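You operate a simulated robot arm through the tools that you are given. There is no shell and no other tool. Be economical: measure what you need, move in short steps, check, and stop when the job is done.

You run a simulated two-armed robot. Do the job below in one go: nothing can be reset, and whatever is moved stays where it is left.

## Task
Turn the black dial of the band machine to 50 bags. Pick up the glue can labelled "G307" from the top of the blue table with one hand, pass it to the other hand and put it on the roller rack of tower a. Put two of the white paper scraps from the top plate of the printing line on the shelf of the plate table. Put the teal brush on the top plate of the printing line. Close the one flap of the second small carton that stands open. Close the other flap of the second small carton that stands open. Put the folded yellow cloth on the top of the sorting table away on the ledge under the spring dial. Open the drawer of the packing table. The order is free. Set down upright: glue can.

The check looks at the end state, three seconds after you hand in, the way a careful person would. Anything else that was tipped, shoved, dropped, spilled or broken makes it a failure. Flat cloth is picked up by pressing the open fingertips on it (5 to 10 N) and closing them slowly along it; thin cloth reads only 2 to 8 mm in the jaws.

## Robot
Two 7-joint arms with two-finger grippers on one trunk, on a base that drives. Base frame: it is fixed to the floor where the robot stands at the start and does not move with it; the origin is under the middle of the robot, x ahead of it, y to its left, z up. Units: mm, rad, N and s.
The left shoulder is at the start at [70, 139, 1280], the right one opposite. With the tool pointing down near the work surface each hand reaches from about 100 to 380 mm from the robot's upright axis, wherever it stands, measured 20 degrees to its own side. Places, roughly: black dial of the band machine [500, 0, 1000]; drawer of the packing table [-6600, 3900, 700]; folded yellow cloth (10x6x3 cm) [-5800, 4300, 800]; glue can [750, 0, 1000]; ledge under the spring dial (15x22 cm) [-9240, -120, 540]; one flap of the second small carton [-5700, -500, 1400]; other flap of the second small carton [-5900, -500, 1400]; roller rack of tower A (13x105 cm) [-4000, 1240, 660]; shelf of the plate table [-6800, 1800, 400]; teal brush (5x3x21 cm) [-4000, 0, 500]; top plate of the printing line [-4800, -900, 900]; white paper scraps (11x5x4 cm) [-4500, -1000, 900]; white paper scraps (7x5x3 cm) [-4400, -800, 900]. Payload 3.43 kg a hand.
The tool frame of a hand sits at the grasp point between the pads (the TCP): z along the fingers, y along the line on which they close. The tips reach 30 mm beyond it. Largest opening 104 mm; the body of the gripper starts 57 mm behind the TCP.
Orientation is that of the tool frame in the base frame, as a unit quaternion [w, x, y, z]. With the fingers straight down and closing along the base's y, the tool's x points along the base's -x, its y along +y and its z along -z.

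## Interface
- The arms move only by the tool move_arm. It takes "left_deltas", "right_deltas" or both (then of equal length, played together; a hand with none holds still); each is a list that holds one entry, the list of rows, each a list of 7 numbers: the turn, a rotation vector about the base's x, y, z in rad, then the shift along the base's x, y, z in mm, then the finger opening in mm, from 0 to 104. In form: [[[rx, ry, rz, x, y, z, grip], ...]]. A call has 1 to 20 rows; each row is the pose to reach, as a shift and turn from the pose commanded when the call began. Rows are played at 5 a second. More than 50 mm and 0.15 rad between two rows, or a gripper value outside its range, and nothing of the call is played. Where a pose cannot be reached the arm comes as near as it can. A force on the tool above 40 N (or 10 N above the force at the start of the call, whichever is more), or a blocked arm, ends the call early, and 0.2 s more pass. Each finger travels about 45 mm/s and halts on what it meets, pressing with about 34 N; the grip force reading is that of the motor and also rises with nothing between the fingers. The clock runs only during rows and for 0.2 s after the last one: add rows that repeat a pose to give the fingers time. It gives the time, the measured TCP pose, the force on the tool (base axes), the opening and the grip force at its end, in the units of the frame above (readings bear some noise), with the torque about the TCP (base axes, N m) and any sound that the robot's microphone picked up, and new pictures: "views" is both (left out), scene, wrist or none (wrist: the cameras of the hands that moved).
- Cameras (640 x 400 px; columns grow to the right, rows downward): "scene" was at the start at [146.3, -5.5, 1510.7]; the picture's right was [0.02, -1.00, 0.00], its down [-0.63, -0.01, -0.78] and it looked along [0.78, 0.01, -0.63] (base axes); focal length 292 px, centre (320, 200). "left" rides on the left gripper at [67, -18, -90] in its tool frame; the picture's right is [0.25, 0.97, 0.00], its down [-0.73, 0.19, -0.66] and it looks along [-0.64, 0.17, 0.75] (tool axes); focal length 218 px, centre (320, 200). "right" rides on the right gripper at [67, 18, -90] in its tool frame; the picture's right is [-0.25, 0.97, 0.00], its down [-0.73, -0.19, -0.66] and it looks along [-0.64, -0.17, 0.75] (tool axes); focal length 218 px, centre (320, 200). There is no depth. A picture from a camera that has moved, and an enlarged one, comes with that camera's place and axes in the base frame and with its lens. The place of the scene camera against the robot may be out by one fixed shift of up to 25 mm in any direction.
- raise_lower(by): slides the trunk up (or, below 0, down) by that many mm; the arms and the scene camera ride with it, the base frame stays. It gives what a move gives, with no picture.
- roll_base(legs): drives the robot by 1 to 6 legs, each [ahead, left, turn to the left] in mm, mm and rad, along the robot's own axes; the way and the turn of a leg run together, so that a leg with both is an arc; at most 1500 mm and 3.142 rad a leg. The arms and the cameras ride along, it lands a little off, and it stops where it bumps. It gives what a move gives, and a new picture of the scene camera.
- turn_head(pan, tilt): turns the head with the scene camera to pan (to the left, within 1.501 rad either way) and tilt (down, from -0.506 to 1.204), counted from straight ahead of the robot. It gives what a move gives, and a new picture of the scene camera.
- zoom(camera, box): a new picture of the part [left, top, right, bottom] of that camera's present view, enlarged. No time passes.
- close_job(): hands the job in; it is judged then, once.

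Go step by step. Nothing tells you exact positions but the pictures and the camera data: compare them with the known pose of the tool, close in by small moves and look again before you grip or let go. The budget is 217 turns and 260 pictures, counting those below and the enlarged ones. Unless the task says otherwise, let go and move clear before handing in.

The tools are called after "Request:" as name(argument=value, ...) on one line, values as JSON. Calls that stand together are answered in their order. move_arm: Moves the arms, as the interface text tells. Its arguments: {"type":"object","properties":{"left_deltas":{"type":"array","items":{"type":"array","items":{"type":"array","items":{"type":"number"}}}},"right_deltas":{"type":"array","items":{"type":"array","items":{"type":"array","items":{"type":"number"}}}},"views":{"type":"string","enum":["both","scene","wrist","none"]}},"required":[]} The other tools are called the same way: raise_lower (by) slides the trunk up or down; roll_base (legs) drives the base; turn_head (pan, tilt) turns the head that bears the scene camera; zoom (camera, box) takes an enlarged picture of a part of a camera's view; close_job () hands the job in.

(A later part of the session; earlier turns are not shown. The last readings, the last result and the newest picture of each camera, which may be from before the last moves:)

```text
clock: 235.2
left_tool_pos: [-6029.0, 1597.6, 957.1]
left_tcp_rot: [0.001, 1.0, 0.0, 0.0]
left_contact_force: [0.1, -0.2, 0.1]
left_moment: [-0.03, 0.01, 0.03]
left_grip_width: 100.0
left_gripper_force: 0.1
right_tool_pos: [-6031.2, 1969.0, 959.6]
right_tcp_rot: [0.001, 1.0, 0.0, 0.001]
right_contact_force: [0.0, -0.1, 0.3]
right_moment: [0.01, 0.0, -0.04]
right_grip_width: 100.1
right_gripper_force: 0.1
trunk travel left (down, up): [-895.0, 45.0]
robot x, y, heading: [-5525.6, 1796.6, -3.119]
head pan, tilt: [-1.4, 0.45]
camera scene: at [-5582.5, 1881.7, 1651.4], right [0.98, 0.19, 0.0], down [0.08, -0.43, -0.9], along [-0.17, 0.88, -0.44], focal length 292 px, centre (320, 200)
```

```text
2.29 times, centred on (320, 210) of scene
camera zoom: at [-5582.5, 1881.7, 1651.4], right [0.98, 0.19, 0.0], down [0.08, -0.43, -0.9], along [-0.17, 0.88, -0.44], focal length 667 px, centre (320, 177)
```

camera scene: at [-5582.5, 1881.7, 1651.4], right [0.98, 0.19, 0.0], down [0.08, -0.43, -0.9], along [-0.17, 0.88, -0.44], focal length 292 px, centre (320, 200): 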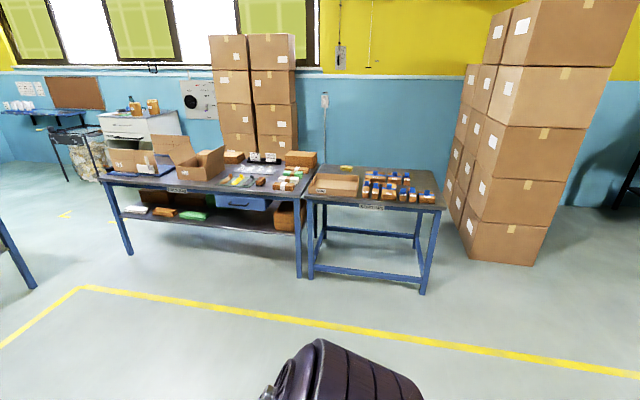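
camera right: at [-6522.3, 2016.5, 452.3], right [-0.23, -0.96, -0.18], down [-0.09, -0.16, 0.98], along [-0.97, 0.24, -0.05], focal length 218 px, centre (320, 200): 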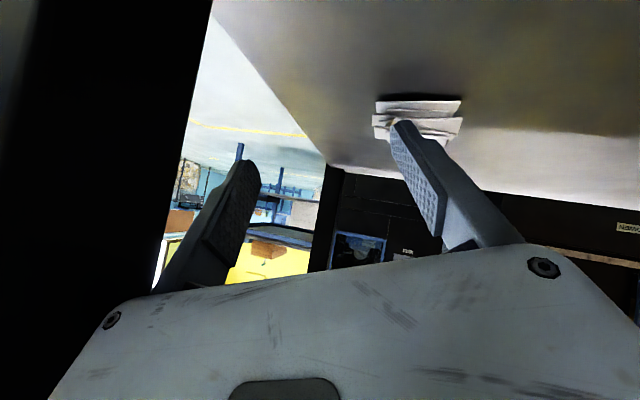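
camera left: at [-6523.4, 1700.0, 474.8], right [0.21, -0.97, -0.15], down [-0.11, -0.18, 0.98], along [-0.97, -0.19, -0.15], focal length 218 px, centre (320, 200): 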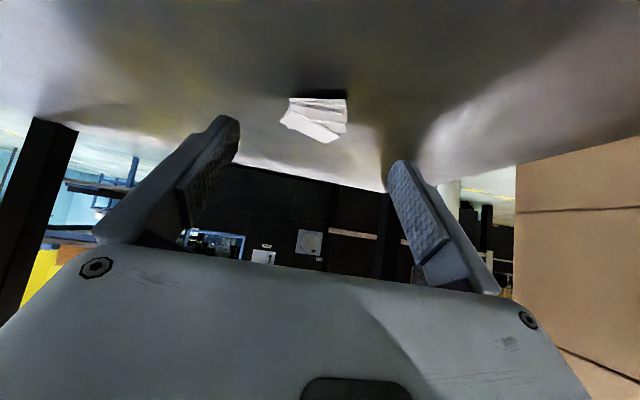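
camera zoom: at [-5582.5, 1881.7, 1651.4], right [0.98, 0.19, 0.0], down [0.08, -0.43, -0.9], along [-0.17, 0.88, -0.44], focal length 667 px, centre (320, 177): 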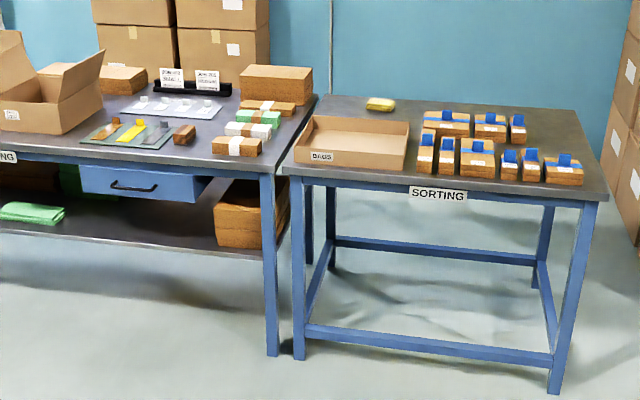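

The folded yellow cloth lies near the back of the sorting table. I turn to face +y and drive up to the table front for a closer look.

Request:
turn_head(pan=0.0, tilt=0.6)

Request:
roll_base(legs=[[0, 0, -1.593], [1350, 200, 0]])

```text
clock: 236.7
left_tool_pos: [-6028.1, 1596.8, 958.4]
left_tcp_rot: [0.001, 1.0, 0.0, 0.0]
left_contact_force: [-0.4, -0.2, 0.3]
left_moment: [-0.02, 0.05, 0.0]
left_grip_width: 100.0
left_gripper_force: 0.1
right_tool_pos: [-6032.1, 1969.9, 958.6]
right_tcp_rot: [0.001, 1.0, 0.0, 0.002]
right_contact_force: [0.9, -0.6, -1.0]
right_moment: [-0.01, 0.0, -0.01]
right_grip_width: 99.9
right_gripper_force: 0.0
trunk travel left (down, up): [-895.0, 45.0]
robot x, y, heading: [-5526.0, 1803.9, -3.117]
head pan, tilt: [0.0, 0.6]
camera scene: at [-5653.1, 1789.5, 1637.8], right [-0.02, 1.0, 0.0], down [0.56, 0.01, -0.82], along [-0.82, -0.02, -0.57], focal length 292 px, centre (320, 200)
```

scene: 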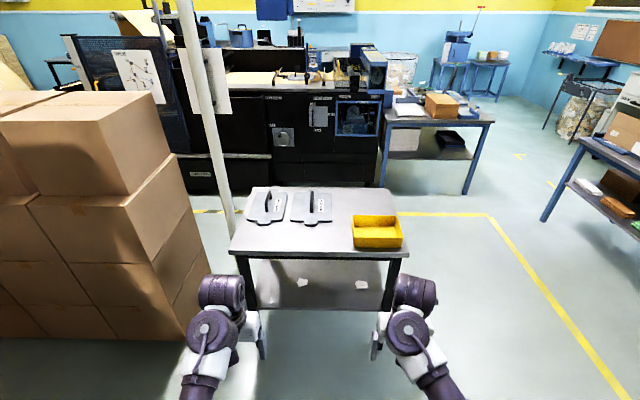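

```text
clock: 247.6
left_tool_pos: [-5906.6, 3688.8, 958.5]
left_tcp_rot: [-0.001, -0.695, 0.719, 0.001]
left_contact_force: [0.0, -0.2, -0.2]
left_moment: [0.0, -0.01, 0.0]
left_grip_width: 100.1
left_gripper_force: 0.0
right_tool_pos: [-5535.3, 3678.4, 958.0]
right_tcp_rot: [-0.001, -0.695, 0.719, 0.001]
right_contact_force: [0.3, -0.7, -0.4]
right_moment: [-0.01, -0.01, 0.0]
right_grip_width: 100.0
right_gripper_force: 0.0
trunk travel left (down, up): [-895.0, 45.0]
robot x, y, heading: [-5723.1, 3174.2, 1.558]
head pan, tilt: [0.0, 0.6]
camera scene: at [-5710.0, 3308.8, 1637.9], right [1.0, -0.01, 0.0], down [-0.01, -0.56, -0.83], along [0.01, 0.83, -0.56], focal length 292 px, centre (320, 200)
```

scene: 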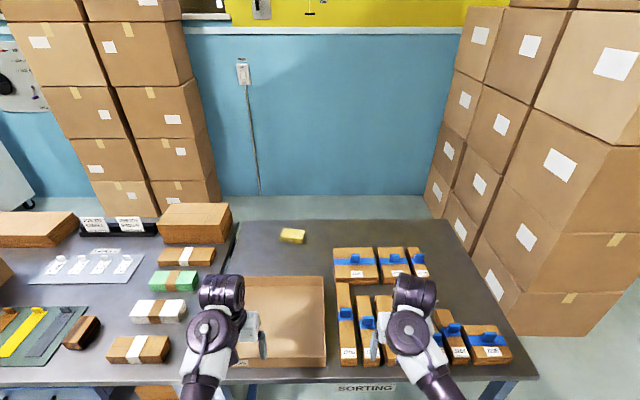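

Request:
zoom(camera="scene", box=[240, 200, 340, 262])

Request:
zoom(camera="left", box=[0, 0, 640, 400])

```text
6.40 times, centred on (290, 231) of scene
camera zoom: at [-5710.0, 3308.8, 1637.9], right [1.0, -0.01, 0.0], down [-0.01, -0.56, -0.83], along [0.01, 0.83, -0.56], focal length 1869 px, centre (512, 2)
```

zoom: 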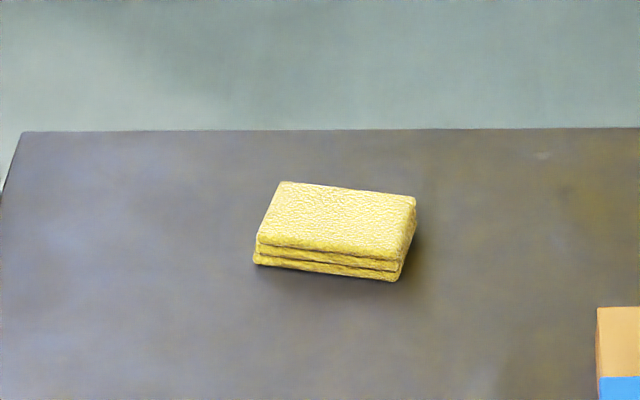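

```text
1.00 times, centred on (320, 200) of left (not enlarged: the box is as wide or as high as the picture)
camera zoom: at [-5890.3, 3621.0, 1047.1], right [-0.98, -0.22, 0.0], down [-0.16, 0.74, 0.66], along [-0.15, 0.64, -0.75], focal length 218 px, centre (320, 200)
```

zoom: 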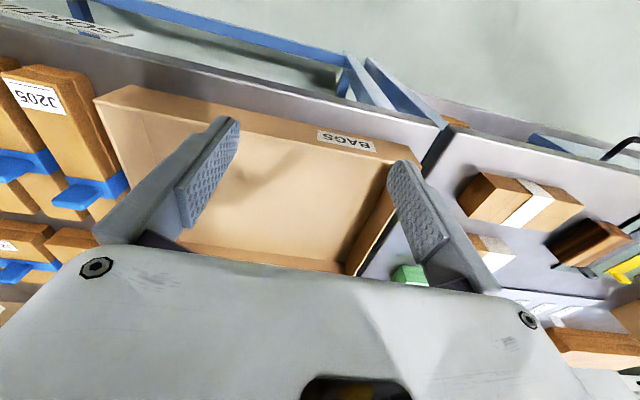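

The cloth (≈ −5815, 4264) is too deep for a frontal reach with the jaws across its short side, so I examine the gap at the table's right end to get behind it.

Request:
roll_base(legs=[[-250, 0, 0.013], [0, -850, 0]])

```text
clock: 253.4
left_tool_pos: [-5096.8, 3441.8, 957.2]
left_tcp_rot: [0.001, 0.708, -0.706, -0.001]
left_contact_force: [-0.7, 0.4, 0.0]
left_moment: [0.03, 0.02, -0.01]
left_grip_width: 99.9
left_gripper_force: 0.0
right_tool_pos: [-4724.7, 3444.7, 958.6]
right_tcp_rot: [0.001, 0.708, -0.706, 0.0]
right_contact_force: [0.2, -0.8, -0.3]
right_moment: [0.01, -0.03, 0.01]
right_grip_width: 100.1
right_gripper_force: 0.0
trunk travel left (down, up): [-895.0, 45.0]
robot x, y, heading: [-4895.6, 2937.2, 1.596]
head pan, tilt: [0.0, 0.6]
camera scene: at [-4887.7, 3070.3, 1637.8], right [1.0, 0.02, 0.0], down [0.01, -0.56, -0.82], along [-0.02, 0.82, -0.57], focal length 292 px, centre (320, 200)
```

scene: 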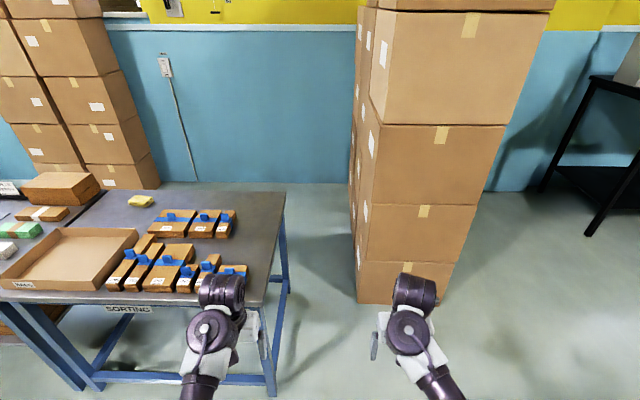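

The gap to the boxes is too narrow. Instead I'll stand at the front, turned 40° so the left shoulder leads, and reach in with the left hand pitched; first reposition away from the table.

Request:
roll_base(legs=[[-60, 858, 0], [0, 0, -0.72]])

```text
clock: 259.8
left_tool_pos: [-5565.0, 3374.5, 957.4]
left_tcp_rot: [-0.001, -0.422, 0.906, 0.001]
left_contact_force: [-0.1, -0.4, -0.3]
left_moment: [0.04, -0.01, 0.0]
left_grip_width: 100.0
left_gripper_force: 0.2
right_tool_pos: [-5279.2, 3137.0, 959.2]
right_tcp_rot: [-0.002, -0.422, 0.906, 0.001]
right_contact_force: [-0.9, 0.2, -0.5]
right_moment: [-0.01, -0.07, 0.03]
right_grip_width: 99.9
right_gripper_force: 0.1
trunk travel left (down, up): [-895.0, 45.0]
robot x, y, heading: [-5733.8, 2861.3, 0.893]
head pan, tilt: [0.0, 0.6]
camera scene: at [-5638.7, 2960.8, 1637.8], right [0.78, -0.63, 0.0], down [-0.35, -0.44, -0.82], along [0.52, 0.64, -0.57], focal length 292 px, centre (320, 200)
```

scene: 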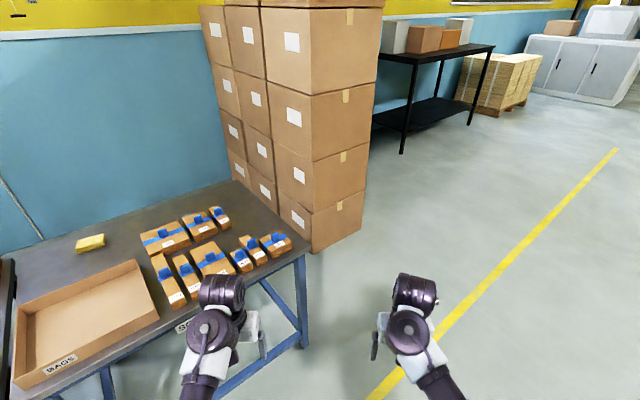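

Request:
move_arm(left_deltas=[[[0.072, -0.034, 0.045, -25, 26, 26, 104], [0.143, -0.067, 0.091, -50, 52, 53, 104], [0.215, -0.101, 0.136, -75, 78, 79, 104], [0.287, -0.135, 0.182, -100, 104, 106, 104], [0.358, -0.168, 0.227, -125, 130, 132, 104], [0.43, -0.202, 0.272, -149, 156, 158, 104], [0.502, -0.236, 0.318, -174, 182, 185, 104], [0.574, -0.27, 0.363, -199, 208, 211, 104], [0.645, -0.303, 0.409, -224, 234, 238, 104], [0.717, -0.337, 0.454, -249, 260, 264, 104], [0.717, -0.337, 0.454, -249, 260, 264, 104]]], right_deltas=[[[0, 0, 0, 0, 0, 32, 100], [0, 0, 0, 0, 0, 64, 100], [0, 0, 0, 0, 0, 96, 100], [0, 0, 0, 0, 0, 128, 100], [0, 0, 0, 0, 0, 160, 100], [0, 0, 0, 0, 0, 192, 100], [0, 0, 0, 0, 0, 224, 100], [0, 0, 0, 0, 0, 256, 100], [0, 0, 0, 0, 0, 288, 100], [0, 0, 0, 0, 0, 322, 100], [0, 0, 0, 0, 0, 322, 100]]], views="scene")

```text
clock: 262.2
left_tool_pos: [-5814.6, 3632.8, 1221.0]
left_tcp_rot: [0.294, -0.578, 0.721, 0.245]
left_contact_force: [-0.3, -0.2, 0.5]
left_moment: [0.02, 0.01, 0.0]
left_grip_width: 103.9
left_gripper_force: 0.0
right_tool_pos: [-5266.4, 3152.8, 986.3]
right_tcp_rot: [-0.002, -0.422, 0.906, 0.001]
right_contact_force: [0.3, 1.0, -0.5]
right_moment: [0.0, 0.0, 0.01]
right_grip_width: 99.9
right_gripper_force: 0.1
right hand out of reach, approached as far as the arm can: row 1, 2, 3, 4, 5, 6, 7, 8, 9, 10, 11
trunk travel left (down, up): [-895.0, 45.0]
robot x, y, heading: [-5738.3, 2858.2, 0.895]
head pan, tilt: [0.0, 0.6]
camera scene: at [-5638.8, 2959.6, 1637.9], right [0.78, -0.63, 0.0], down [-0.35, -0.44, -0.83], along [0.52, 0.64, -0.56], focal length 292 px, centre (320, 200)
```

scene: 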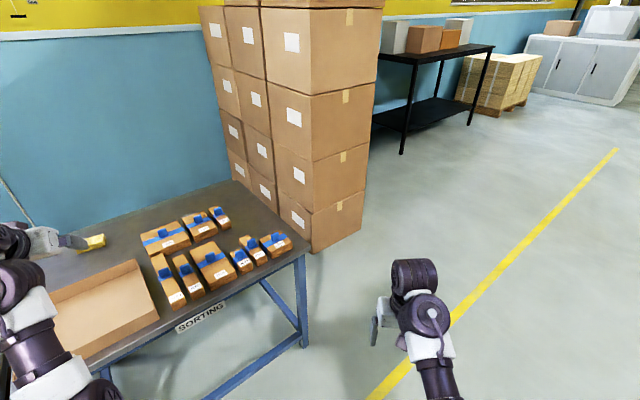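

Request:
move_arm(right_deltas=[[[0, 0, 0, 2, -30, -20, 60], [0, 0, 0, 4, -60, -40, 60], [0, 0, 0, 6, -90, -60, 60], [0, 0, 0, 8, -120, -80, 60], [0, 0, 0, 10, -150, -95, 60], [0, 0, 0, 11, -173, -106, 60]]], views="none")

Request:
raise_lower(by=-260)

```text
clock: 263.6
left_tool_pos: [-5814.6, 3632.9, 1220.3]
left_tcp_rot: [0.293, -0.578, 0.721, 0.245]
left_contact_force: [0.1, 0.0, 0.3]
left_moment: [0.0, 0.02, -0.03]
left_grip_width: 103.9
left_gripper_force: 0.0
right_tool_pos: [-5260.0, 2963.7, 880.8]
right_tcp_rot: [-0.002, -0.423, 0.906, 0.0]
right_contact_force: [-1.1, 0.5, 0.1]
right_moment: [0.0, 0.01, -0.02]
right_grip_width: 59.7
right_gripper_force: 0.0
trunk travel left (down, up): [-895.0, 45.0]
robot x, y, heading: [-5731.1, 2858.4, 0.892]
head pan, tilt: [0.0, 0.6]
```

```text
clock: 266.2
left_tool_pos: [-5814.8, 3632.9, 960.0]
left_tcp_rot: [0.293, -0.578, 0.721, 0.245]
left_contact_force: [0.8, 0.0, 0.0]
left_moment: [-0.01, 0.01, 0.01]
left_grip_width: 104.1
left_gripper_force: 0.0
right_tool_pos: [-5260.2, 2965.6, 620.6]
right_tcp_rot: [-0.003, -0.422, 0.906, 0.002]
right_contact_force: [-0.7, 0.0, 0.0]
right_moment: [0.0, 0.0, -0.01]
right_grip_width: 60.0
right_gripper_force: 0.0
trunk travel left (down, up): [-635.0, 305.0]
robot x, y, heading: [-5733.7, 2859.2, 0.894]
head pan, tilt: [0.0, 0.6]
```

Request:
roll_base(legs=[[374, 300, 0]])

Request:
zoom(camera="left", box=[0, 0, 640, 400])

```text
clock: 269.1
left_tool_pos: [-5810.3, 4113.5, 960.8]
left_tcp_rot: [0.293, -0.578, 0.721, 0.245]
left_contact_force: [-0.5, 0.2, -0.5]
left_moment: [0.0, 0.01, -0.03]
left_grip_width: 103.9
left_gripper_force: 0.0
right_tool_pos: [-5255.1, 3446.0, 620.7]
right_tcp_rot: [-0.002, -0.423, 0.906, 0.0]
right_contact_force: [0.0, 0.5, 0.6]
right_moment: [-0.01, -0.04, -0.03]
right_grip_width: 59.8
right_gripper_force: 0.0
trunk travel left (down, up): [-635.0, 305.0]
robot x, y, heading: [-5732.6, 3340.8, 0.895]
head pan, tilt: [0.0, 0.6]
camera scene: at [-5634.7, 3440.9, 1377.8], right [0.78, -0.63, 0.0], down [-0.35, -0.44, -0.82], along [0.52, 0.64, -0.57], focal length 292 px, centre (320, 200)
```

scene: 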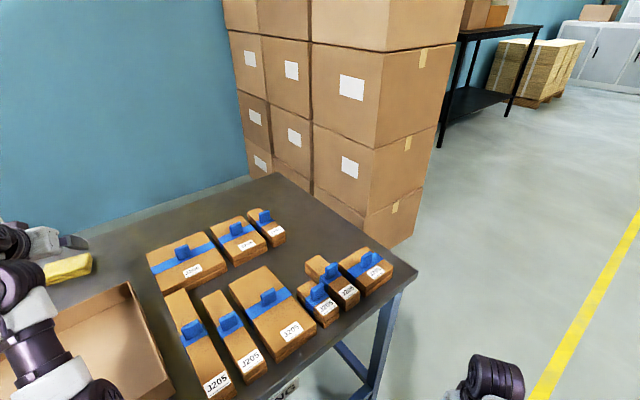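

```text
1.00 times, centred on (320, 200) of left (not enlarged: the box is as wide or as high as the picture)
camera zoom: at [-5815.9, 4001.6, 975.7], right [-0.99, 0.03, -0.16], down [-0.16, 0.09, 0.98], along [0.04, 1.0, -0.08], focal length 218 px, centre (320, 200)
```

zoom: 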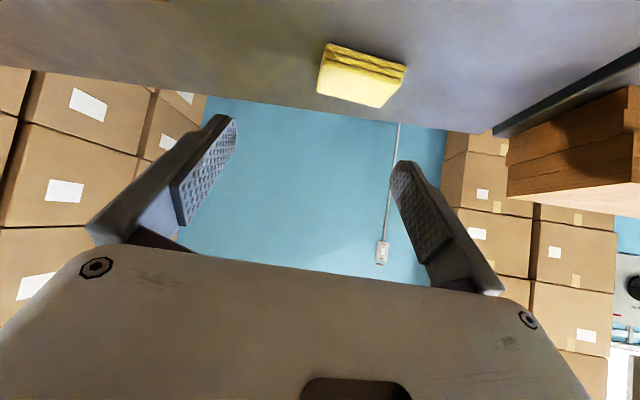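

The cloth is now seen just ahead of the left hand. I roll 45 mm closer and bring the hand down nearer.

Request:
roll_base(legs=[[35, 28, 0]])

Request:
move_arm(left_deltas=[[[0, 0, 0, -7, 10, -20, 104], [0, 0, 0, -14, 20, -45, 104], [0, 0, 0, -22, 30, -70, 104], [0, 0, 0, -27, 35, -88, 104], [0, 0, 0, -27, 35, -88, 104]]], views="wrist")

```text
clock: 270.0
left_tool_pos: [-5811.3, 4155.8, 959.3]
left_tcp_rot: [0.292, -0.579, 0.72, 0.247]
left_contact_force: [-0.7, -0.3, -0.3]
left_moment: [0.02, 0.0, -0.01]
left_grip_width: 104.0
left_gripper_force: 0.1
right_tool_pos: [-5256.6, 3490.3, 621.2]
right_tcp_rot: [-0.002, -0.423, 0.906, 0.0]
right_contact_force: [0.8, 0.3, -0.7]
right_moment: [0.0, 0.02, -0.01]
right_grip_width: 59.9
right_gripper_force: 0.1
trunk travel left (down, up): [-635.0, 305.0]
robot x, y, heading: [-5731.5, 3383.6, 0.895]
head pan, tilt: [0.0, 0.6]
camera scene: at [-5635.0, 3484.7, 1377.8], right [0.78, -0.63, 0.0], down [-0.35, -0.44, -0.82], along [0.52, 0.64, -0.57], focal length 292 px, centre (320, 200)
```

scene: 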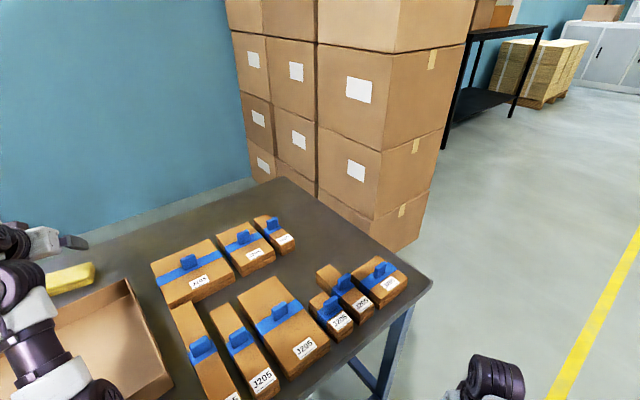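

```text
clock: 271.2
left_tool_pos: [-5838.7, 4191.3, 873.6]
left_tcp_rot: [0.293, -0.578, 0.721, 0.246]
left_contact_force: [1.1, -0.1, 0.5]
left_moment: [0.0, 0.01, -0.04]
left_grip_width: 103.8
left_gripper_force: 0.1
right_tool_pos: [-5256.1, 3489.3, 620.6]
right_tcp_rot: [-0.001, -0.423, 0.906, 0.0]
right_contact_force: [-0.3, -0.3, 0.4]
right_moment: [-0.03, 0.04, -0.01]
right_grip_width: 60.0
right_gripper_force: 0.0
trunk travel left (down, up): [-635.0, 305.0]
robot x, y, heading: [-5734.3, 3382.2, 0.895]
head pan, tilt: [0.0, 0.6]
camera left: at [-5843.9, 4080.8, 889.2], right [-0.99, 0.03, -0.16], down [-0.16, 0.09, 0.98], along [0.04, 1.0, -0.08], focal length 218 px, centre (320, 200)
```

left: 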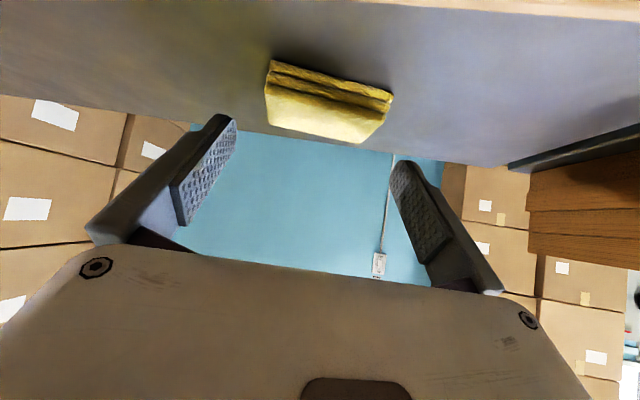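

Cloth length axis matches the jaw line; table top is ≈ z 784, cloth centre ≈ (−5827, 4268). I roll 25 mm closer and descend partway, then check lateral centring.

Request:
roll_base(legs=[[20, 16, 0]])

Request:
move_arm(left_deltas=[[[0, 0, 0, 0, 3, -10, 104], [0, 0, 0, 0, 6, -20, 104], [0, 0, 0, 0, 8, -30, 104], [0, 0, 0, 0, 8, -30, 104]]], views="wrist")

Request:
zoom(camera="left", box=[190, 20, 450, 180])

```text
clock: 272.0
left_tool_pos: [-5838.2, 4216.8, 874.1]
left_tcp_rot: [0.292, -0.579, 0.721, 0.246]
left_contact_force: [-0.1, 0.1, -0.5]
left_moment: [0.01, 0.03, -0.02]
left_grip_width: 104.1
left_gripper_force: 0.1
right_tool_pos: [-5255.8, 3513.4, 621.4]
right_tcp_rot: [-0.002, -0.422, 0.906, 0.0]
right_contact_force: [-1.1, 0.5, 0.3]
right_moment: [-0.01, -0.01, 0.04]
right_grip_width: 59.8
right_gripper_force: 0.2
trunk travel left (down, up): [-635.0, 305.0]
robot x, y, heading: [-5733.2, 3409.8, 0.897]
head pan, tilt: [0.0, 0.6]
camera scene: at [-5634.8, 3508.8, 1377.9], right [0.78, -0.63, 0.0], down [-0.35, -0.44, -0.83], along [0.52, 0.64, -0.56], focal length 292 px, centre (320, 200)
```

scene: 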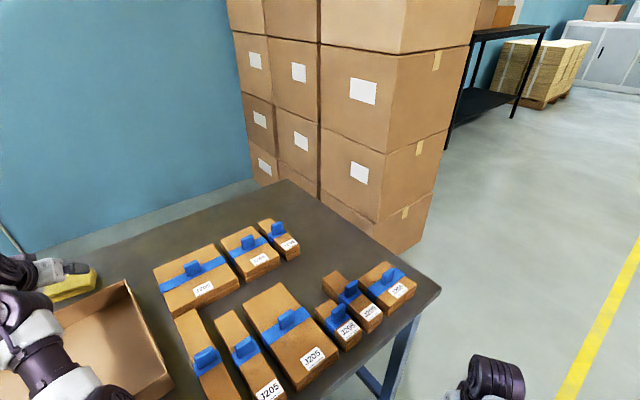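

```text
clock: 273.0
left_tool_pos: [-5836.6, 4224.7, 844.1]
left_tcp_rot: [0.292, -0.579, 0.72, 0.246]
left_contact_force: [0.0, 0.4, 3.0]
left_moment: [0.08, -0.17, 0.08]
left_grip_width: 103.8
left_gripper_force: 0.1
right_tool_pos: [-5255.1, 3513.6, 620.7]
right_tcp_rot: [-0.002, -0.423, 0.906, 0.001]
right_contact_force: [-0.4, -0.8, 0.3]
right_moment: [-0.01, 0.0, 0.04]
right_grip_width: 60.0
right_gripper_force: 0.1
trunk travel left (down, up): [-635.0, 305.0]
robot x, y, heading: [-5731.6, 3405.4, 0.894]
head pan, tilt: [0.0, 0.6]
camera left: at [-5843.4, 4113.4, 859.5], right [-0.99, 0.03, -0.16], down [-0.16, 0.09, 0.98], along [0.04, 1.0, -0.08], focal length 218 px, centre (320, 200)
```

left: 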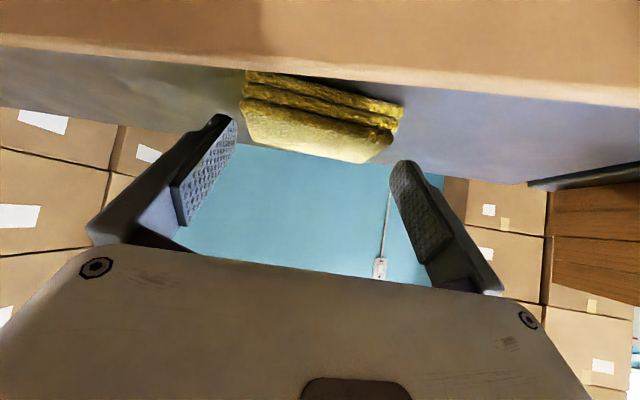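

```text
2.46 times, centred on (320, 100) of left
camera zoom: at [-5843.4, 4113.4, 859.5], right [-0.99, 0.03, -0.16], down [-0.16, 0.09, 0.98], along [0.04, 1.0, -0.08], focal length 537 px, centre (320, 446)
```

zoom: 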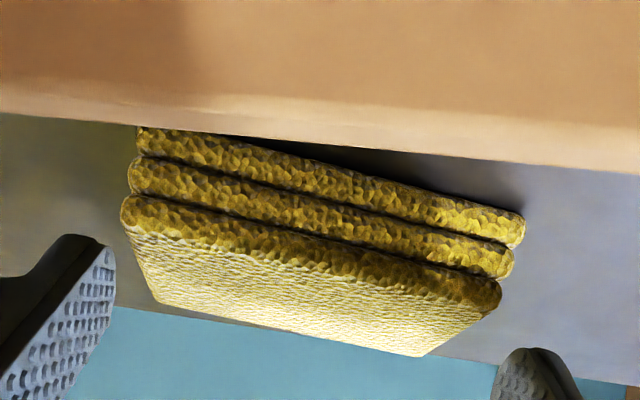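

The carton tray on the sorting table seems to have been pushed by my arm. I stop and look before doing anything else.

Request:
turn_head(pan=0.75, tilt=0.85)

```text
clock: 274.1
left_tool_pos: [-5837.8, 4223.8, 845.6]
left_tcp_rot: [0.292, -0.579, 0.72, 0.246]
left_contact_force: [-0.2, 1.2, 3.9]
left_moment: [0.02, -0.23, -0.01]
left_grip_width: 103.9
left_gripper_force: 0.0
right_tool_pos: [-5256.2, 3513.5, 620.1]
right_tcp_rot: [-0.002, -0.423, 0.906, 0.0]
right_contact_force: [0.0, -0.7, -0.3]
right_moment: [0.0, 0.04, 0.01]
right_grip_width: 60.1
right_gripper_force: 0.1
trunk travel left (down, up): [-635.0, 305.0]
robot x, y, heading: [-5732.5, 3405.9, 0.895]
head pan, tilt: [0.75, 0.85]
camera scene: at [-5695.8, 3517.8, 1357.0], right [1.0, 0.07, 0.0], down [0.06, -0.75, -0.66], along [-0.05, 0.66, -0.75], focal length 292 px, centre (320, 200)
```

scene: 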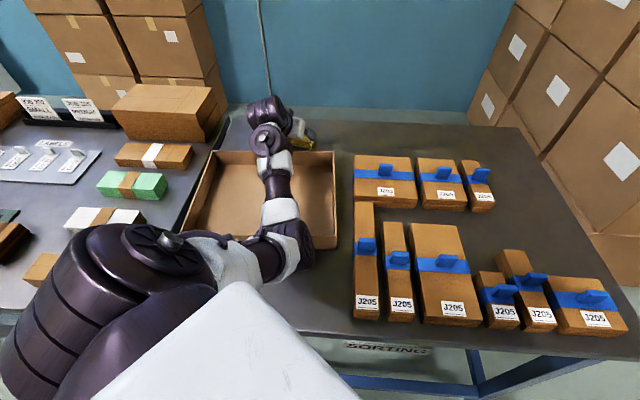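

My left elbow has pushed the empty carton tray about 145 mm back. I raise the trunk to free everything, then back off and pull the tray back to where it stood.

Request:
raise_lower(by=160)

Request:
roll_base(legs=[[-312, -250, 0]])

```text
clock: 275.9
left_tool_pos: [-5838.1, 4224.8, 1003.0]
left_tcp_rot: [0.292, -0.579, 0.721, 0.246]
left_contact_force: [-0.3, -0.8, 0.8]
left_moment: [0.01, 0.0, -0.01]
left_grip_width: 104.1
left_gripper_force: 0.1
right_tool_pos: [-5257.3, 3514.5, 780.7]
right_tcp_rot: [-0.002, -0.422, 0.906, 0.0]
right_contact_force: [0.5, 0.5, -0.2]
right_moment: [-0.01, 0.0, 0.01]
right_grip_width: 60.2
right_gripper_force: 0.1
trunk travel left (down, up): [-795.0, 145.0]
robot x, y, heading: [-5733.7, 3411.5, 0.893]
head pan, tilt: [0.75, 0.85]
```

```text
clock: 278.4
left_tool_pos: [-5836.9, 3829.8, 1001.9]
left_tcp_rot: [0.293, -0.579, 0.72, 0.246]
left_contact_force: [1.0, 0.1, 0.3]
left_moment: [0.04, 0.03, 0.01]
left_grip_width: 103.8
left_gripper_force: 0.0
right_tool_pos: [-5253.4, 3119.3, 780.9]
right_tcp_rot: [-0.002, -0.423, 0.906, 0.0]
right_contact_force: [0.8, 0.1, -0.8]
right_moment: [-0.01, 0.0, 0.02]
right_grip_width: 60.0
right_gripper_force: 0.0
trunk travel left (down, up): [-795.0, 145.0]
robot x, y, heading: [-5728.2, 3014.7, 0.898]
head pan, tilt: [0.75, 0.85]
camera scene: at [-5693.5, 3123.0, 1516.9], right [1.0, 0.08, 0.0], down [0.06, -0.75, -0.66], along [-0.05, 0.66, -0.75], focal length 292 px, centre (320, 200)
```

scene: 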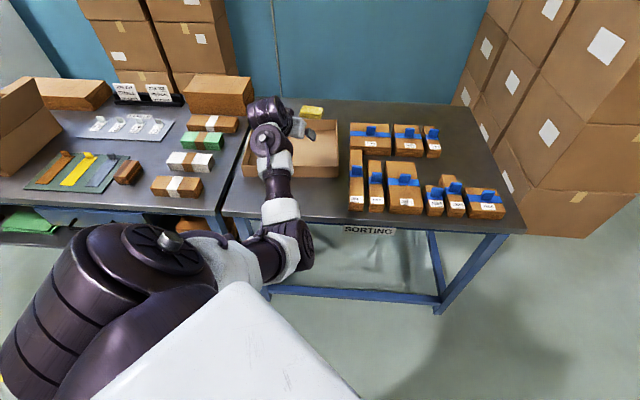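

Now I bring the left hand back to pointing down and square up with the table, to pull the tray back with both hands.

Request:
move_arm(left_deltas=[[[-0.072, 0.034, -0.045, 28, -35, 0, 104], [-0.143, 0.067, -0.091, 56, -70, 0, 104], [-0.215, 0.101, -0.136, 83, -100, -10, 104], [-0.287, 0.135, -0.182, 111, -130, -25, 104], [-0.358, 0.168, -0.227, 139, -160, -45, 104], [-0.43, 0.202, -0.272, 167, -190, -65, 104], [-0.502, 0.236, -0.318, 195, -220, -85, 104], [-0.574, 0.27, -0.363, 222, -250, -105, 104], [-0.645, 0.303, -0.409, 250, -280, -125, 104], [-0.717, 0.337, -0.454, 278, -302, -144, 104]]], views="none")

Request:
roll_base(legs=[[-80, -64, 0], [0, 0, 0.673]])

Request:
turn_head(pan=0.0, tilt=0.7)

```text
clock: 280.6
left_tool_pos: [-5558.4, 3528.1, 858.6]
left_tcp_rot: [-0.002, -0.423, 0.906, 0.002]
left_contact_force: [-0.2, -0.1, -0.2]
left_moment: [-0.04, 0.02, -0.01]
left_grip_width: 104.1
left_gripper_force: 0.0
right_tool_pos: [-5252.4, 3119.2, 780.8]
right_tcp_rot: [-0.003, -0.423, 0.906, 0.001]
right_contact_force: [0.3, 0.2, -0.4]
right_moment: [0.0, 0.02, 0.0]
right_grip_width: 59.9
right_gripper_force: 0.0
trunk travel left (down, up): [-795.0, 145.0]
robot x, y, heading: [-5725.6, 3010.8, 0.892]
head pan, tilt: [0.75, 0.85]
```

```text
clock: 283.5
left_tool_pos: [-5912.4, 3423.5, 859.9]
left_tcp_rot: [-0.002, -0.694, 0.72, 0.001]
left_contact_force: [0.3, -0.2, -0.4]
left_moment: [-0.01, -0.03, 0.0]
left_grip_width: 104.2
left_gripper_force: 0.1
right_tool_pos: [-5420.1, 3287.3, 781.5]
right_tcp_rot: [-0.001, -0.695, 0.719, -0.001]
right_contact_force: [0.1, -0.5, 0.1]
right_moment: [0.01, 0.0, 0.0]
right_grip_width: 59.9
right_gripper_force: 0.1
trunk travel left (down, up): [-795.0, 145.0]
robot x, y, heading: [-5729.7, 2907.3, 1.559]
head pan, tilt: [0.75, 0.85]
camera scene: at [-5771.7, 3012.1, 1516.9], right [0.74, 0.67, 0.0], down [0.5, -0.56, -0.66], along [-0.44, 0.49, -0.75], focal length 292 px, centre (320, 200)
```

scene: 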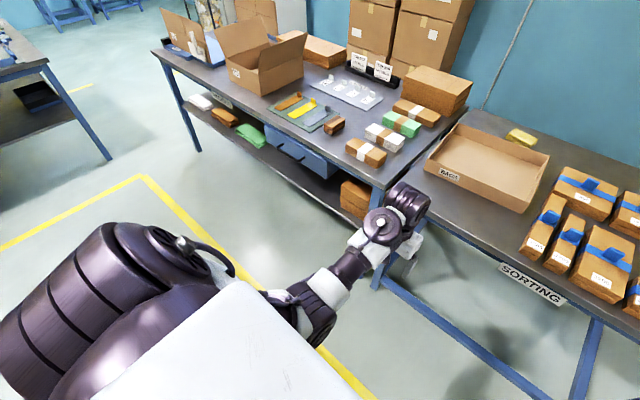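

```text
clock: 284.6
left_tool_pos: [-5911.1, 3423.4, 859.4]
left_tcp_rot: [-0.001, -0.694, 0.72, 0.002]
left_contact_force: [-0.1, 0.5, -0.5]
left_moment: [-0.02, -0.04, -0.01]
left_grip_width: 104.2
left_gripper_force: 0.0
right_tool_pos: [-5420.7, 3286.9, 780.9]
right_tcp_rot: [-0.003, -0.695, 0.719, 0.0]
right_contact_force: [-0.1, 0.3, 0.0]
right_moment: [0.04, -0.01, 0.01]
right_grip_width: 60.0
right_gripper_force: 0.0
trunk travel left (down, up): [-795.0, 145.0]
robot x, y, heading: [-5726.8, 2910.4, 1.559]
head pan, tilt: [0.0, 0.7]
camera scene: at [-5718.2, 3039.2, 1529.2], right [1.0, -0.01, 0.0], down [-0.01, -0.64, -0.76], along [0.01, 0.76, -0.64], focal length 292 px, centre (320, 200)
```

scene: 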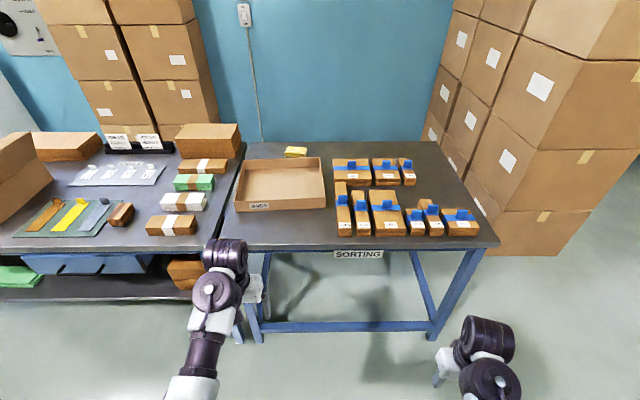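

Tray must come back ≈ 138 mm. I set both hands 220 mm apart, pointing down, and drive so the tips are over the inside of its front wall.

Request:
move_arm(left_deltas=[[[0, 0, 0, 12, -5, 10, 80], [0, 0, 0, 25, -10, 20, 60], [0, 0, 0, 37, -15, 30, 40], [0, 0, 0, 50, -20, 40, 40], [0, 0, 0, 62, -25, 50, 40], [0, 0, 0, 74, -25, 61, 40]]], right_deltas=[[[0, 0, 0, -33, 18, 22, 50], [0, 0, 0, -66, 38, 46, 40], [0, 0, 0, -99, 58, 70, 40], [0, 0, 0, -131, 76, 94, 40], [0, 0, 0, -164, 95, 117, 40], [0, 0, 0, -196, 113, 139, 40]]], views="none")

Request:
roll_base(legs=[[0, 123, 0.012], [490, 0, 0]])

```text
clock: 286.0
left_tool_pos: [-5867.1, 3409.3, 874.4]
left_tcp_rot: [-0.001, -0.694, 0.72, 0.0]
left_contact_force: [-1.1, 0.1, 0.2]
left_moment: [0.0, -0.05, 0.02]
left_grip_width: 39.9
left_gripper_force: 0.0
left hand out of reach, approached as far as the arm can: row 3, 4, 5, 6
right_tool_pos: [-5606.9, 3351.0, 848.5]
right_tcp_rot: [0.0, -0.694, 0.72, -0.003]
right_contact_force: [-0.5, 0.4, -1.8]
right_moment: [0.01, -0.08, 0.03]
right_grip_width: 39.9
right_gripper_force: 0.1
right hand out of reach, approached as far as the arm can: row 4, 5, 6
trunk travel left (down, up): [-795.0, 145.0]
robot x, y, heading: [-5732.7, 2913.0, 1.558]
head pan, tilt: [0.0, 0.7]
```

```text
clock: 289.8
left_tool_pos: [-5987.9, 3893.8, 876.0]
left_tcp_rot: [0.0, -0.697, 0.717, 0.001]
left_contact_force: [0.1, -1.1, -0.8]
left_moment: [0.0, 0.05, -0.01]
left_grip_width: 39.9
left_gripper_force: 0.0
right_tool_pos: [-5727.3, 3837.4, 849.0]
right_tcp_rot: [-0.002, -0.698, 0.716, -0.001]
right_contact_force: [0.2, 0.0, 0.1]
right_moment: [0.01, -0.01, 0.04]
right_grip_width: 40.1
right_gripper_force: 0.0
trunk travel left (down, up): [-795.0, 145.0]
robot x, y, heading: [-5848.5, 3400.6, 1.563]
head pan, tilt: [0.0, 0.7]
camera scene: at [-5838.0, 3526.1, 1529.3], right [1.0, -0.01, 0.0], down [0.0, -0.64, -0.77], along [0.0, 0.77, -0.64], focal length 292 px, centre (320, 200)
```

scene: 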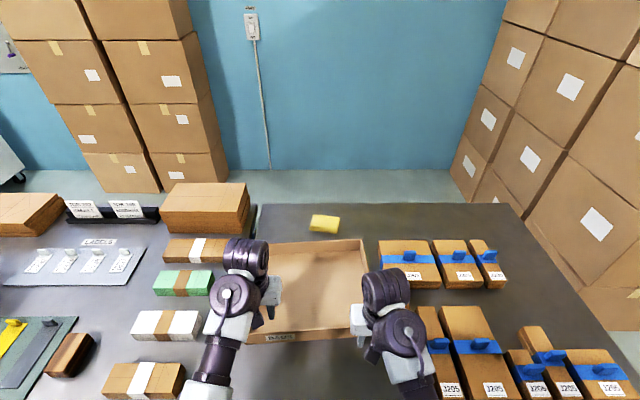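

Request:
move_arm(right_deltas=[[[0, 0, 0, 0, 2, 15, 40], [0, 0, 0, 0, 8, 30, 40], [0, 0, 0, 0, 15, 42, 40], [0, 0, 0, 0, 30, 50, 40], [0, 0, 0, 0, 48, 50, 40], [0, 0, 0, 0, 62, 50, 40]]], views="wrist")

Request:
zoom(camera="left", box=[0, 0, 640, 400])

```text
clock: 291.2
left_tool_pos: [-5989.7, 3895.7, 872.8]
left_tcp_rot: [-0.002, -0.697, 0.717, 0.0]
left_contact_force: [-1.0, 0.0, 0.3]
left_moment: [-0.01, -0.03, 0.01]
left_grip_width: 40.0
left_gripper_force: 0.1
right_tool_pos: [-5726.9, 3902.3, 878.5]
right_tcp_rot: [-0.002, -0.698, 0.716, -0.002]
right_contact_force: [0.2, 0.4, -0.5]
right_moment: [-0.02, 0.0, 0.0]
right_grip_width: 40.1
right_gripper_force: 0.0
right hand out of reach, approached as far as the arm can: row 1, 2, 3, 4, 5, 6
trunk travel left (down, up): [-795.0, 145.0]
robot x, y, heading: [-5848.0, 3397.2, 1.563]
head pan, tilt: [0.0, 0.7]
camera right: at [-5746.2, 3836.3, 968.5], right [-0.96, 0.28, 0.0], down [0.21, 0.73, 0.65], along [0.18, 0.63, -0.76], focal length 218 px, centre (320, 200)
```

right: 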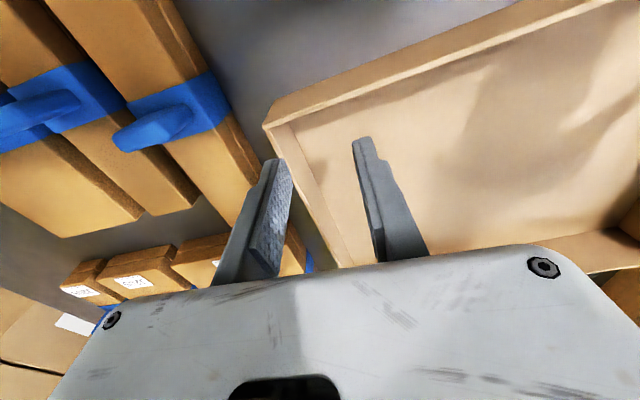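

```text
1.00 times, centred on (320, 200) of left (not enlarged: the box is as wide or as high as the picture)
camera zoom: at [-5971.7, 3829.9, 963.5], right [-0.97, -0.23, 0.0], down [-0.17, 0.74, 0.66], along [-0.15, 0.64, -0.76], focal length 218 px, centre (320, 200)
```

zoom: 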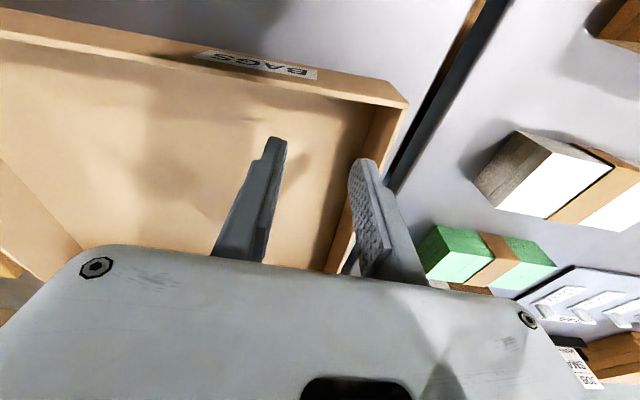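

Request:
move_arm(left_deltas=[[[0, 0, 0, 20, 0, 0, 40], [0, 0, 0, 20, 0, -15, 40], [0, 0, 0, 20, 0, -30, 40], [0, 0, 0, 20, -8, -43, 40], [0, 0, 0, 20, -16, -43, 40]]], right_deltas=[[[0, 0, 0, -28, 0, 0, 40], [0, 0, 0, -28, 0, -15, 40], [0, 0, 0, -28, 0, -30, 40], [0, 0, 0, -28, -8, -48, 40], [0, 0, 0, -28, -15, -48, 40]]], views="wrist")

```text
clock: 292.4
left_tool_pos: [-5967.2, 3877.9, 832.0]
left_tcp_rot: [-0.001, -0.697, 0.717, 0.001]
left_contact_force: [-0.8, -0.7, -0.4]
left_moment: [0.0, -0.01, -0.03]
left_grip_width: 40.1
left_gripper_force: 0.1
right_tool_pos: [-5759.9, 3883.0, 834.3]
right_tcp_rot: [-0.001, -0.698, 0.716, 0.0]
right_contact_force: [0.0, -0.2, 0.4]
right_moment: [0.0, 0.0, 0.05]
right_grip_width: 39.6
right_gripper_force: 0.1
trunk travel left (down, up): [-795.0, 145.0]
robot x, y, heading: [-5848.2, 3400.5, 1.566]
head pan, tilt: [0.0, 0.7]
camera right: at [-5778.3, 3817.0, 923.7], right [-0.96, 0.28, 0.0], down [0.21, 0.73, 0.65], along [0.18, 0.63, -0.76], focal length 218 px, centre (320, 200)
camera left: at [-5950.5, 3811.2, 921.8], right [-0.97, -0.23, 0.0], down [-0.17, 0.73, 0.66], along [-0.15, 0.64, -0.75], focal length 218 px, centre (320, 200)
```

right: 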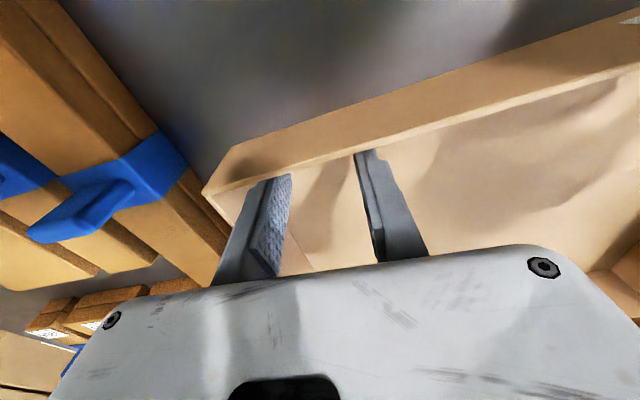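
left: 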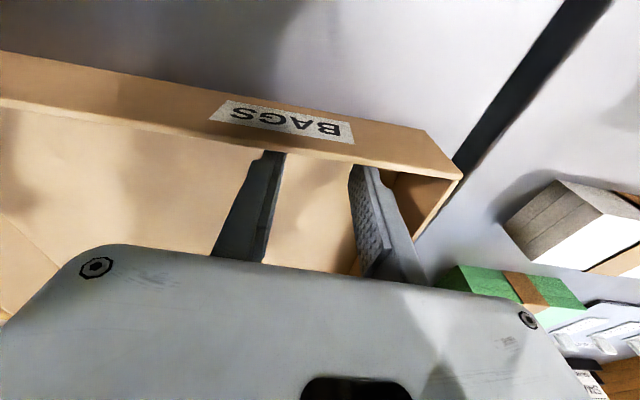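

Both hands hook behind the front wall. I drive back ≈ 141 mm to return the tray.

Request:
roll_base(legs=[[-141, 0, 0]])

```text
clock: 293.7
left_tool_pos: [-5967.5, 3737.2, 831.7]
left_tcp_rot: [-0.002, -0.697, 0.717, 0.001]
left_contact_force: [0.3, -0.1, -0.3]
left_moment: [-0.01, 0.02, -0.01]
left_grip_width: 40.1
left_gripper_force: 0.0
right_tool_pos: [-5759.7, 3742.5, 833.2]
right_tcp_rot: [-0.002, -0.698, 0.716, -0.001]
right_contact_force: [0.0, 0.1, 0.6]
right_moment: [0.03, 0.01, 0.01]
right_grip_width: 40.1
right_gripper_force: 0.2
trunk travel left (down, up): [-795.0, 145.0]
robot x, y, heading: [-5853.5, 3256.8, 1.567]
head pan, tilt: [0.0, 0.7]
camera scene: at [-5838.7, 3386.3, 1529.0], right [1.0, 0.0, 0.0], down [0.0, -0.65, -0.76], along [0.0, 0.76, -0.65], focal length 292 px, centre (320, 200)
```

scene: 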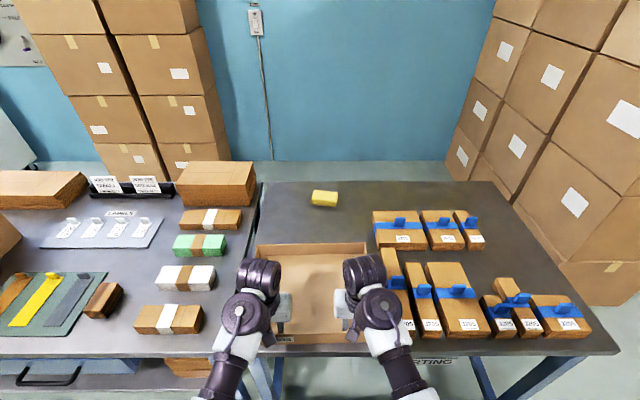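

Request:
zoom(camera="scene", box=[230, 230, 450, 370])

Request:
zoom(camera="right", box=[0, 0, 640, 400])

```text
2.86 times, centred on (340, 300) of scene
camera zoom: at [-5838.7, 3386.3, 1529.0], right [1.0, 0.0, 0.0], down [0.0, -0.65, -0.76], along [0.0, 0.76, -0.65], focal length 834 px, centre (263, -86)
```

zoom: 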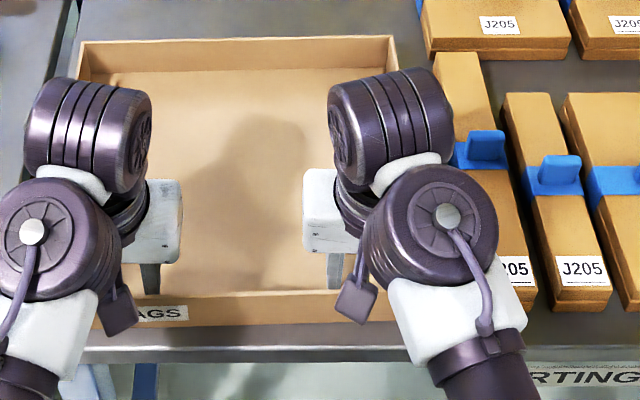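

```text
1.00 times, centred on (320, 200) of right (not enlarged: the box is as wide or as high as the picture)
camera zoom: at [-5778.8, 3676.6, 923.2], right [-0.96, 0.28, 0.0], down [0.21, 0.73, 0.65], along [0.18, 0.63, -0.76], focal length 218 px, centre (320, 200)
```

zoom: 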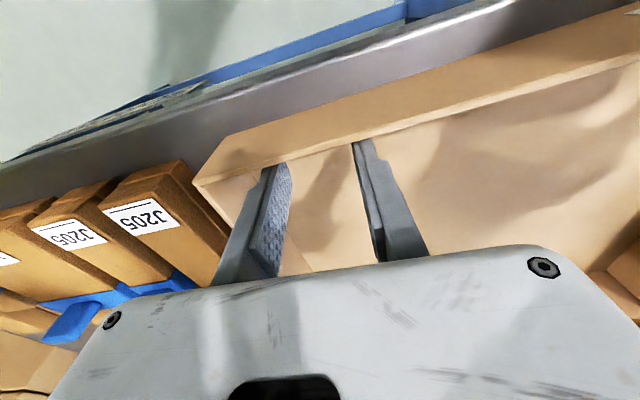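

The tray is back where it stood (flush with the bags). I retreat, and this time stage the left arm nearly stretched so the elbow stays high above the tray.

Request:
raise_lower(by=80)

Request:
roll_base(legs=[[-480, 0, 0], [0, 0, -0.672]])

Request:
move_arm(left_deltas=[[[0.065, -0.031, 0.041, -28, 36, 7, 60], [0.13, -0.061, 0.083, -56, 73, 13, 80], [0.196, -0.092, 0.124, -84, 109, 20, 104], [0.261, -0.123, 0.165, -112, 146, 27, 104], [0.326, -0.153, 0.206, -140, 182, 33, 104], [0.391, -0.184, 0.248, -167, 219, 40, 104], [0.456, -0.214, 0.289, -195, 255, 46, 104], [0.521, -0.245, 0.33, -223, 292, 53, 104], [0.587, -0.276, 0.371, -251, 328, 60, 104], [0.652, -0.306, 0.413, -279, 365, 66, 104], [0.717, -0.337, 0.454, -307, 401, 73, 104], [0.717, -0.337, 0.454, -307, 401, 73, 104]]], right_deltas=[[[0, 0, 0, 10, -18, -5, 40], [0, 0, 0, 20, -36, -10, 40], [0, 0, 0, 30, -54, -15, 40], [0, 0, 0, 40, -72, -20, 40], [0, 0, 0, 50, -90, -25, 40], [0, 0, 0, 60, -108, -30, 40], [0, 0, 0, 70, -126, -35, 40], [0, 0, 0, 80, -144, -40, 40], [0, 0, 0, 90, -162, -45, 40], [0, 0, 0, 98, -180, -48, 40], [0, 0, 0, 107, -196, -50, 40], [0, 0, 0, 107, -196, -50, 40]]], views="scene")

```text
clock: 294.9
left_tool_pos: [-5967.6, 3736.5, 912.7]
left_tcp_rot: [-0.001, -0.697, 0.717, 0.001]
left_contact_force: [-0.2, -0.1, 0.3]
left_moment: [0.02, -0.03, 0.0]
left_grip_width: 39.9
left_gripper_force: 0.1
right_tool_pos: [-5759.8, 3742.8, 913.7]
right_tcp_rot: [-0.001, -0.697, 0.717, -0.001]
right_contact_force: [-1.1, 0.5, -0.2]
right_moment: [0.02, 0.02, 0.04]
right_grip_width: 40.0
right_gripper_force: 0.1
trunk travel left (down, up): [-875.0, 65.0]
robot x, y, heading: [-5847.5, 3257.2, 1.568]
head pan, tilt: [0.0, 0.7]
```

```text
clock: 299.5
left_tool_pos: [-5651.1, 3232.5, 913.2]
left_tcp_rot: [-0.001, -0.429, 0.903, 0.001]
left_contact_force: [-0.1, -0.8, -0.1]
left_moment: [0.01, -0.01, 0.03]
left_grip_width: 39.9
left_gripper_force: 0.1
right_tool_pos: [-5484.2, 3110.6, 914.0]
right_tcp_rot: [-0.002, -0.429, 0.903, 0.001]
right_contact_force: [-0.1, -0.5, -0.6]
right_moment: [0.02, 0.0, -0.02]
right_grip_width: 39.9
right_gripper_force: 0.0
trunk travel left (down, up): [-875.0, 65.0]
robot x, y, heading: [-5854.7, 2777.2, 0.915]
head pan, tilt: [0.0, 0.7]
camera scene: at [-5758.0, 2880.2, 1609.2], right [0.79, -0.61, 0.0], down [-0.4, -0.51, -0.76], along [0.47, 0.6, -0.64], focal length 292 px, centre (320, 200)
```

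scene: 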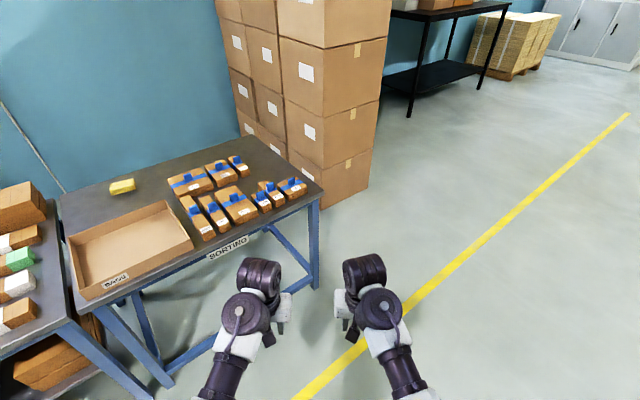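

```text
clock: 302.1
left_tool_pos: [-5962.2, 3630.7, 987.1]
left_tcp_rot: [0.295, -0.584, 0.716, 0.244]
left_contact_force: [0.4, 0.4, 0.0]
left_moment: [0.01, 0.02, 0.0]
left_grip_width: 103.9
left_gripper_force: 0.2
right_tool_pos: [-5377.6, 2913.8, 864.8]
right_tcp_rot: [-0.002, -0.429, 0.903, 0.001]
right_contact_force: [0.1, -0.1, -0.1]
right_moment: [0.03, 0.0, 0.0]
right_grip_width: 40.0
right_gripper_force: 0.0
trunk travel left (down, up): [-875.0, 65.0]
robot x, y, heading: [-5850.4, 2779.2, 0.905]
head pan, tilt: [0.0, 0.7]
camera scene: at [-5757.1, 2879.5, 1609.2], right [0.79, -0.61, 0.0], down [-0.4, -0.51, -0.76], along [0.47, 0.6, -0.64], focal length 292 px, centre (320, 200)
```

scene: 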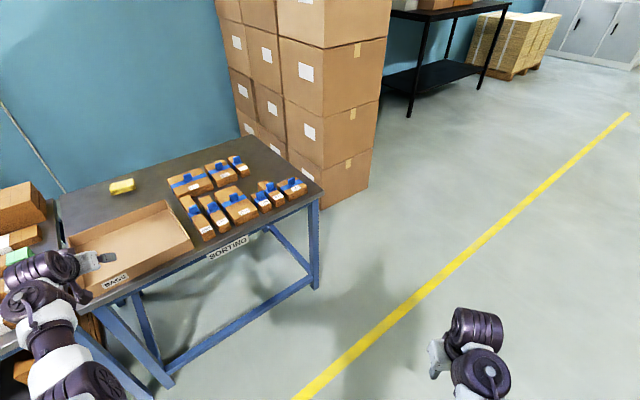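

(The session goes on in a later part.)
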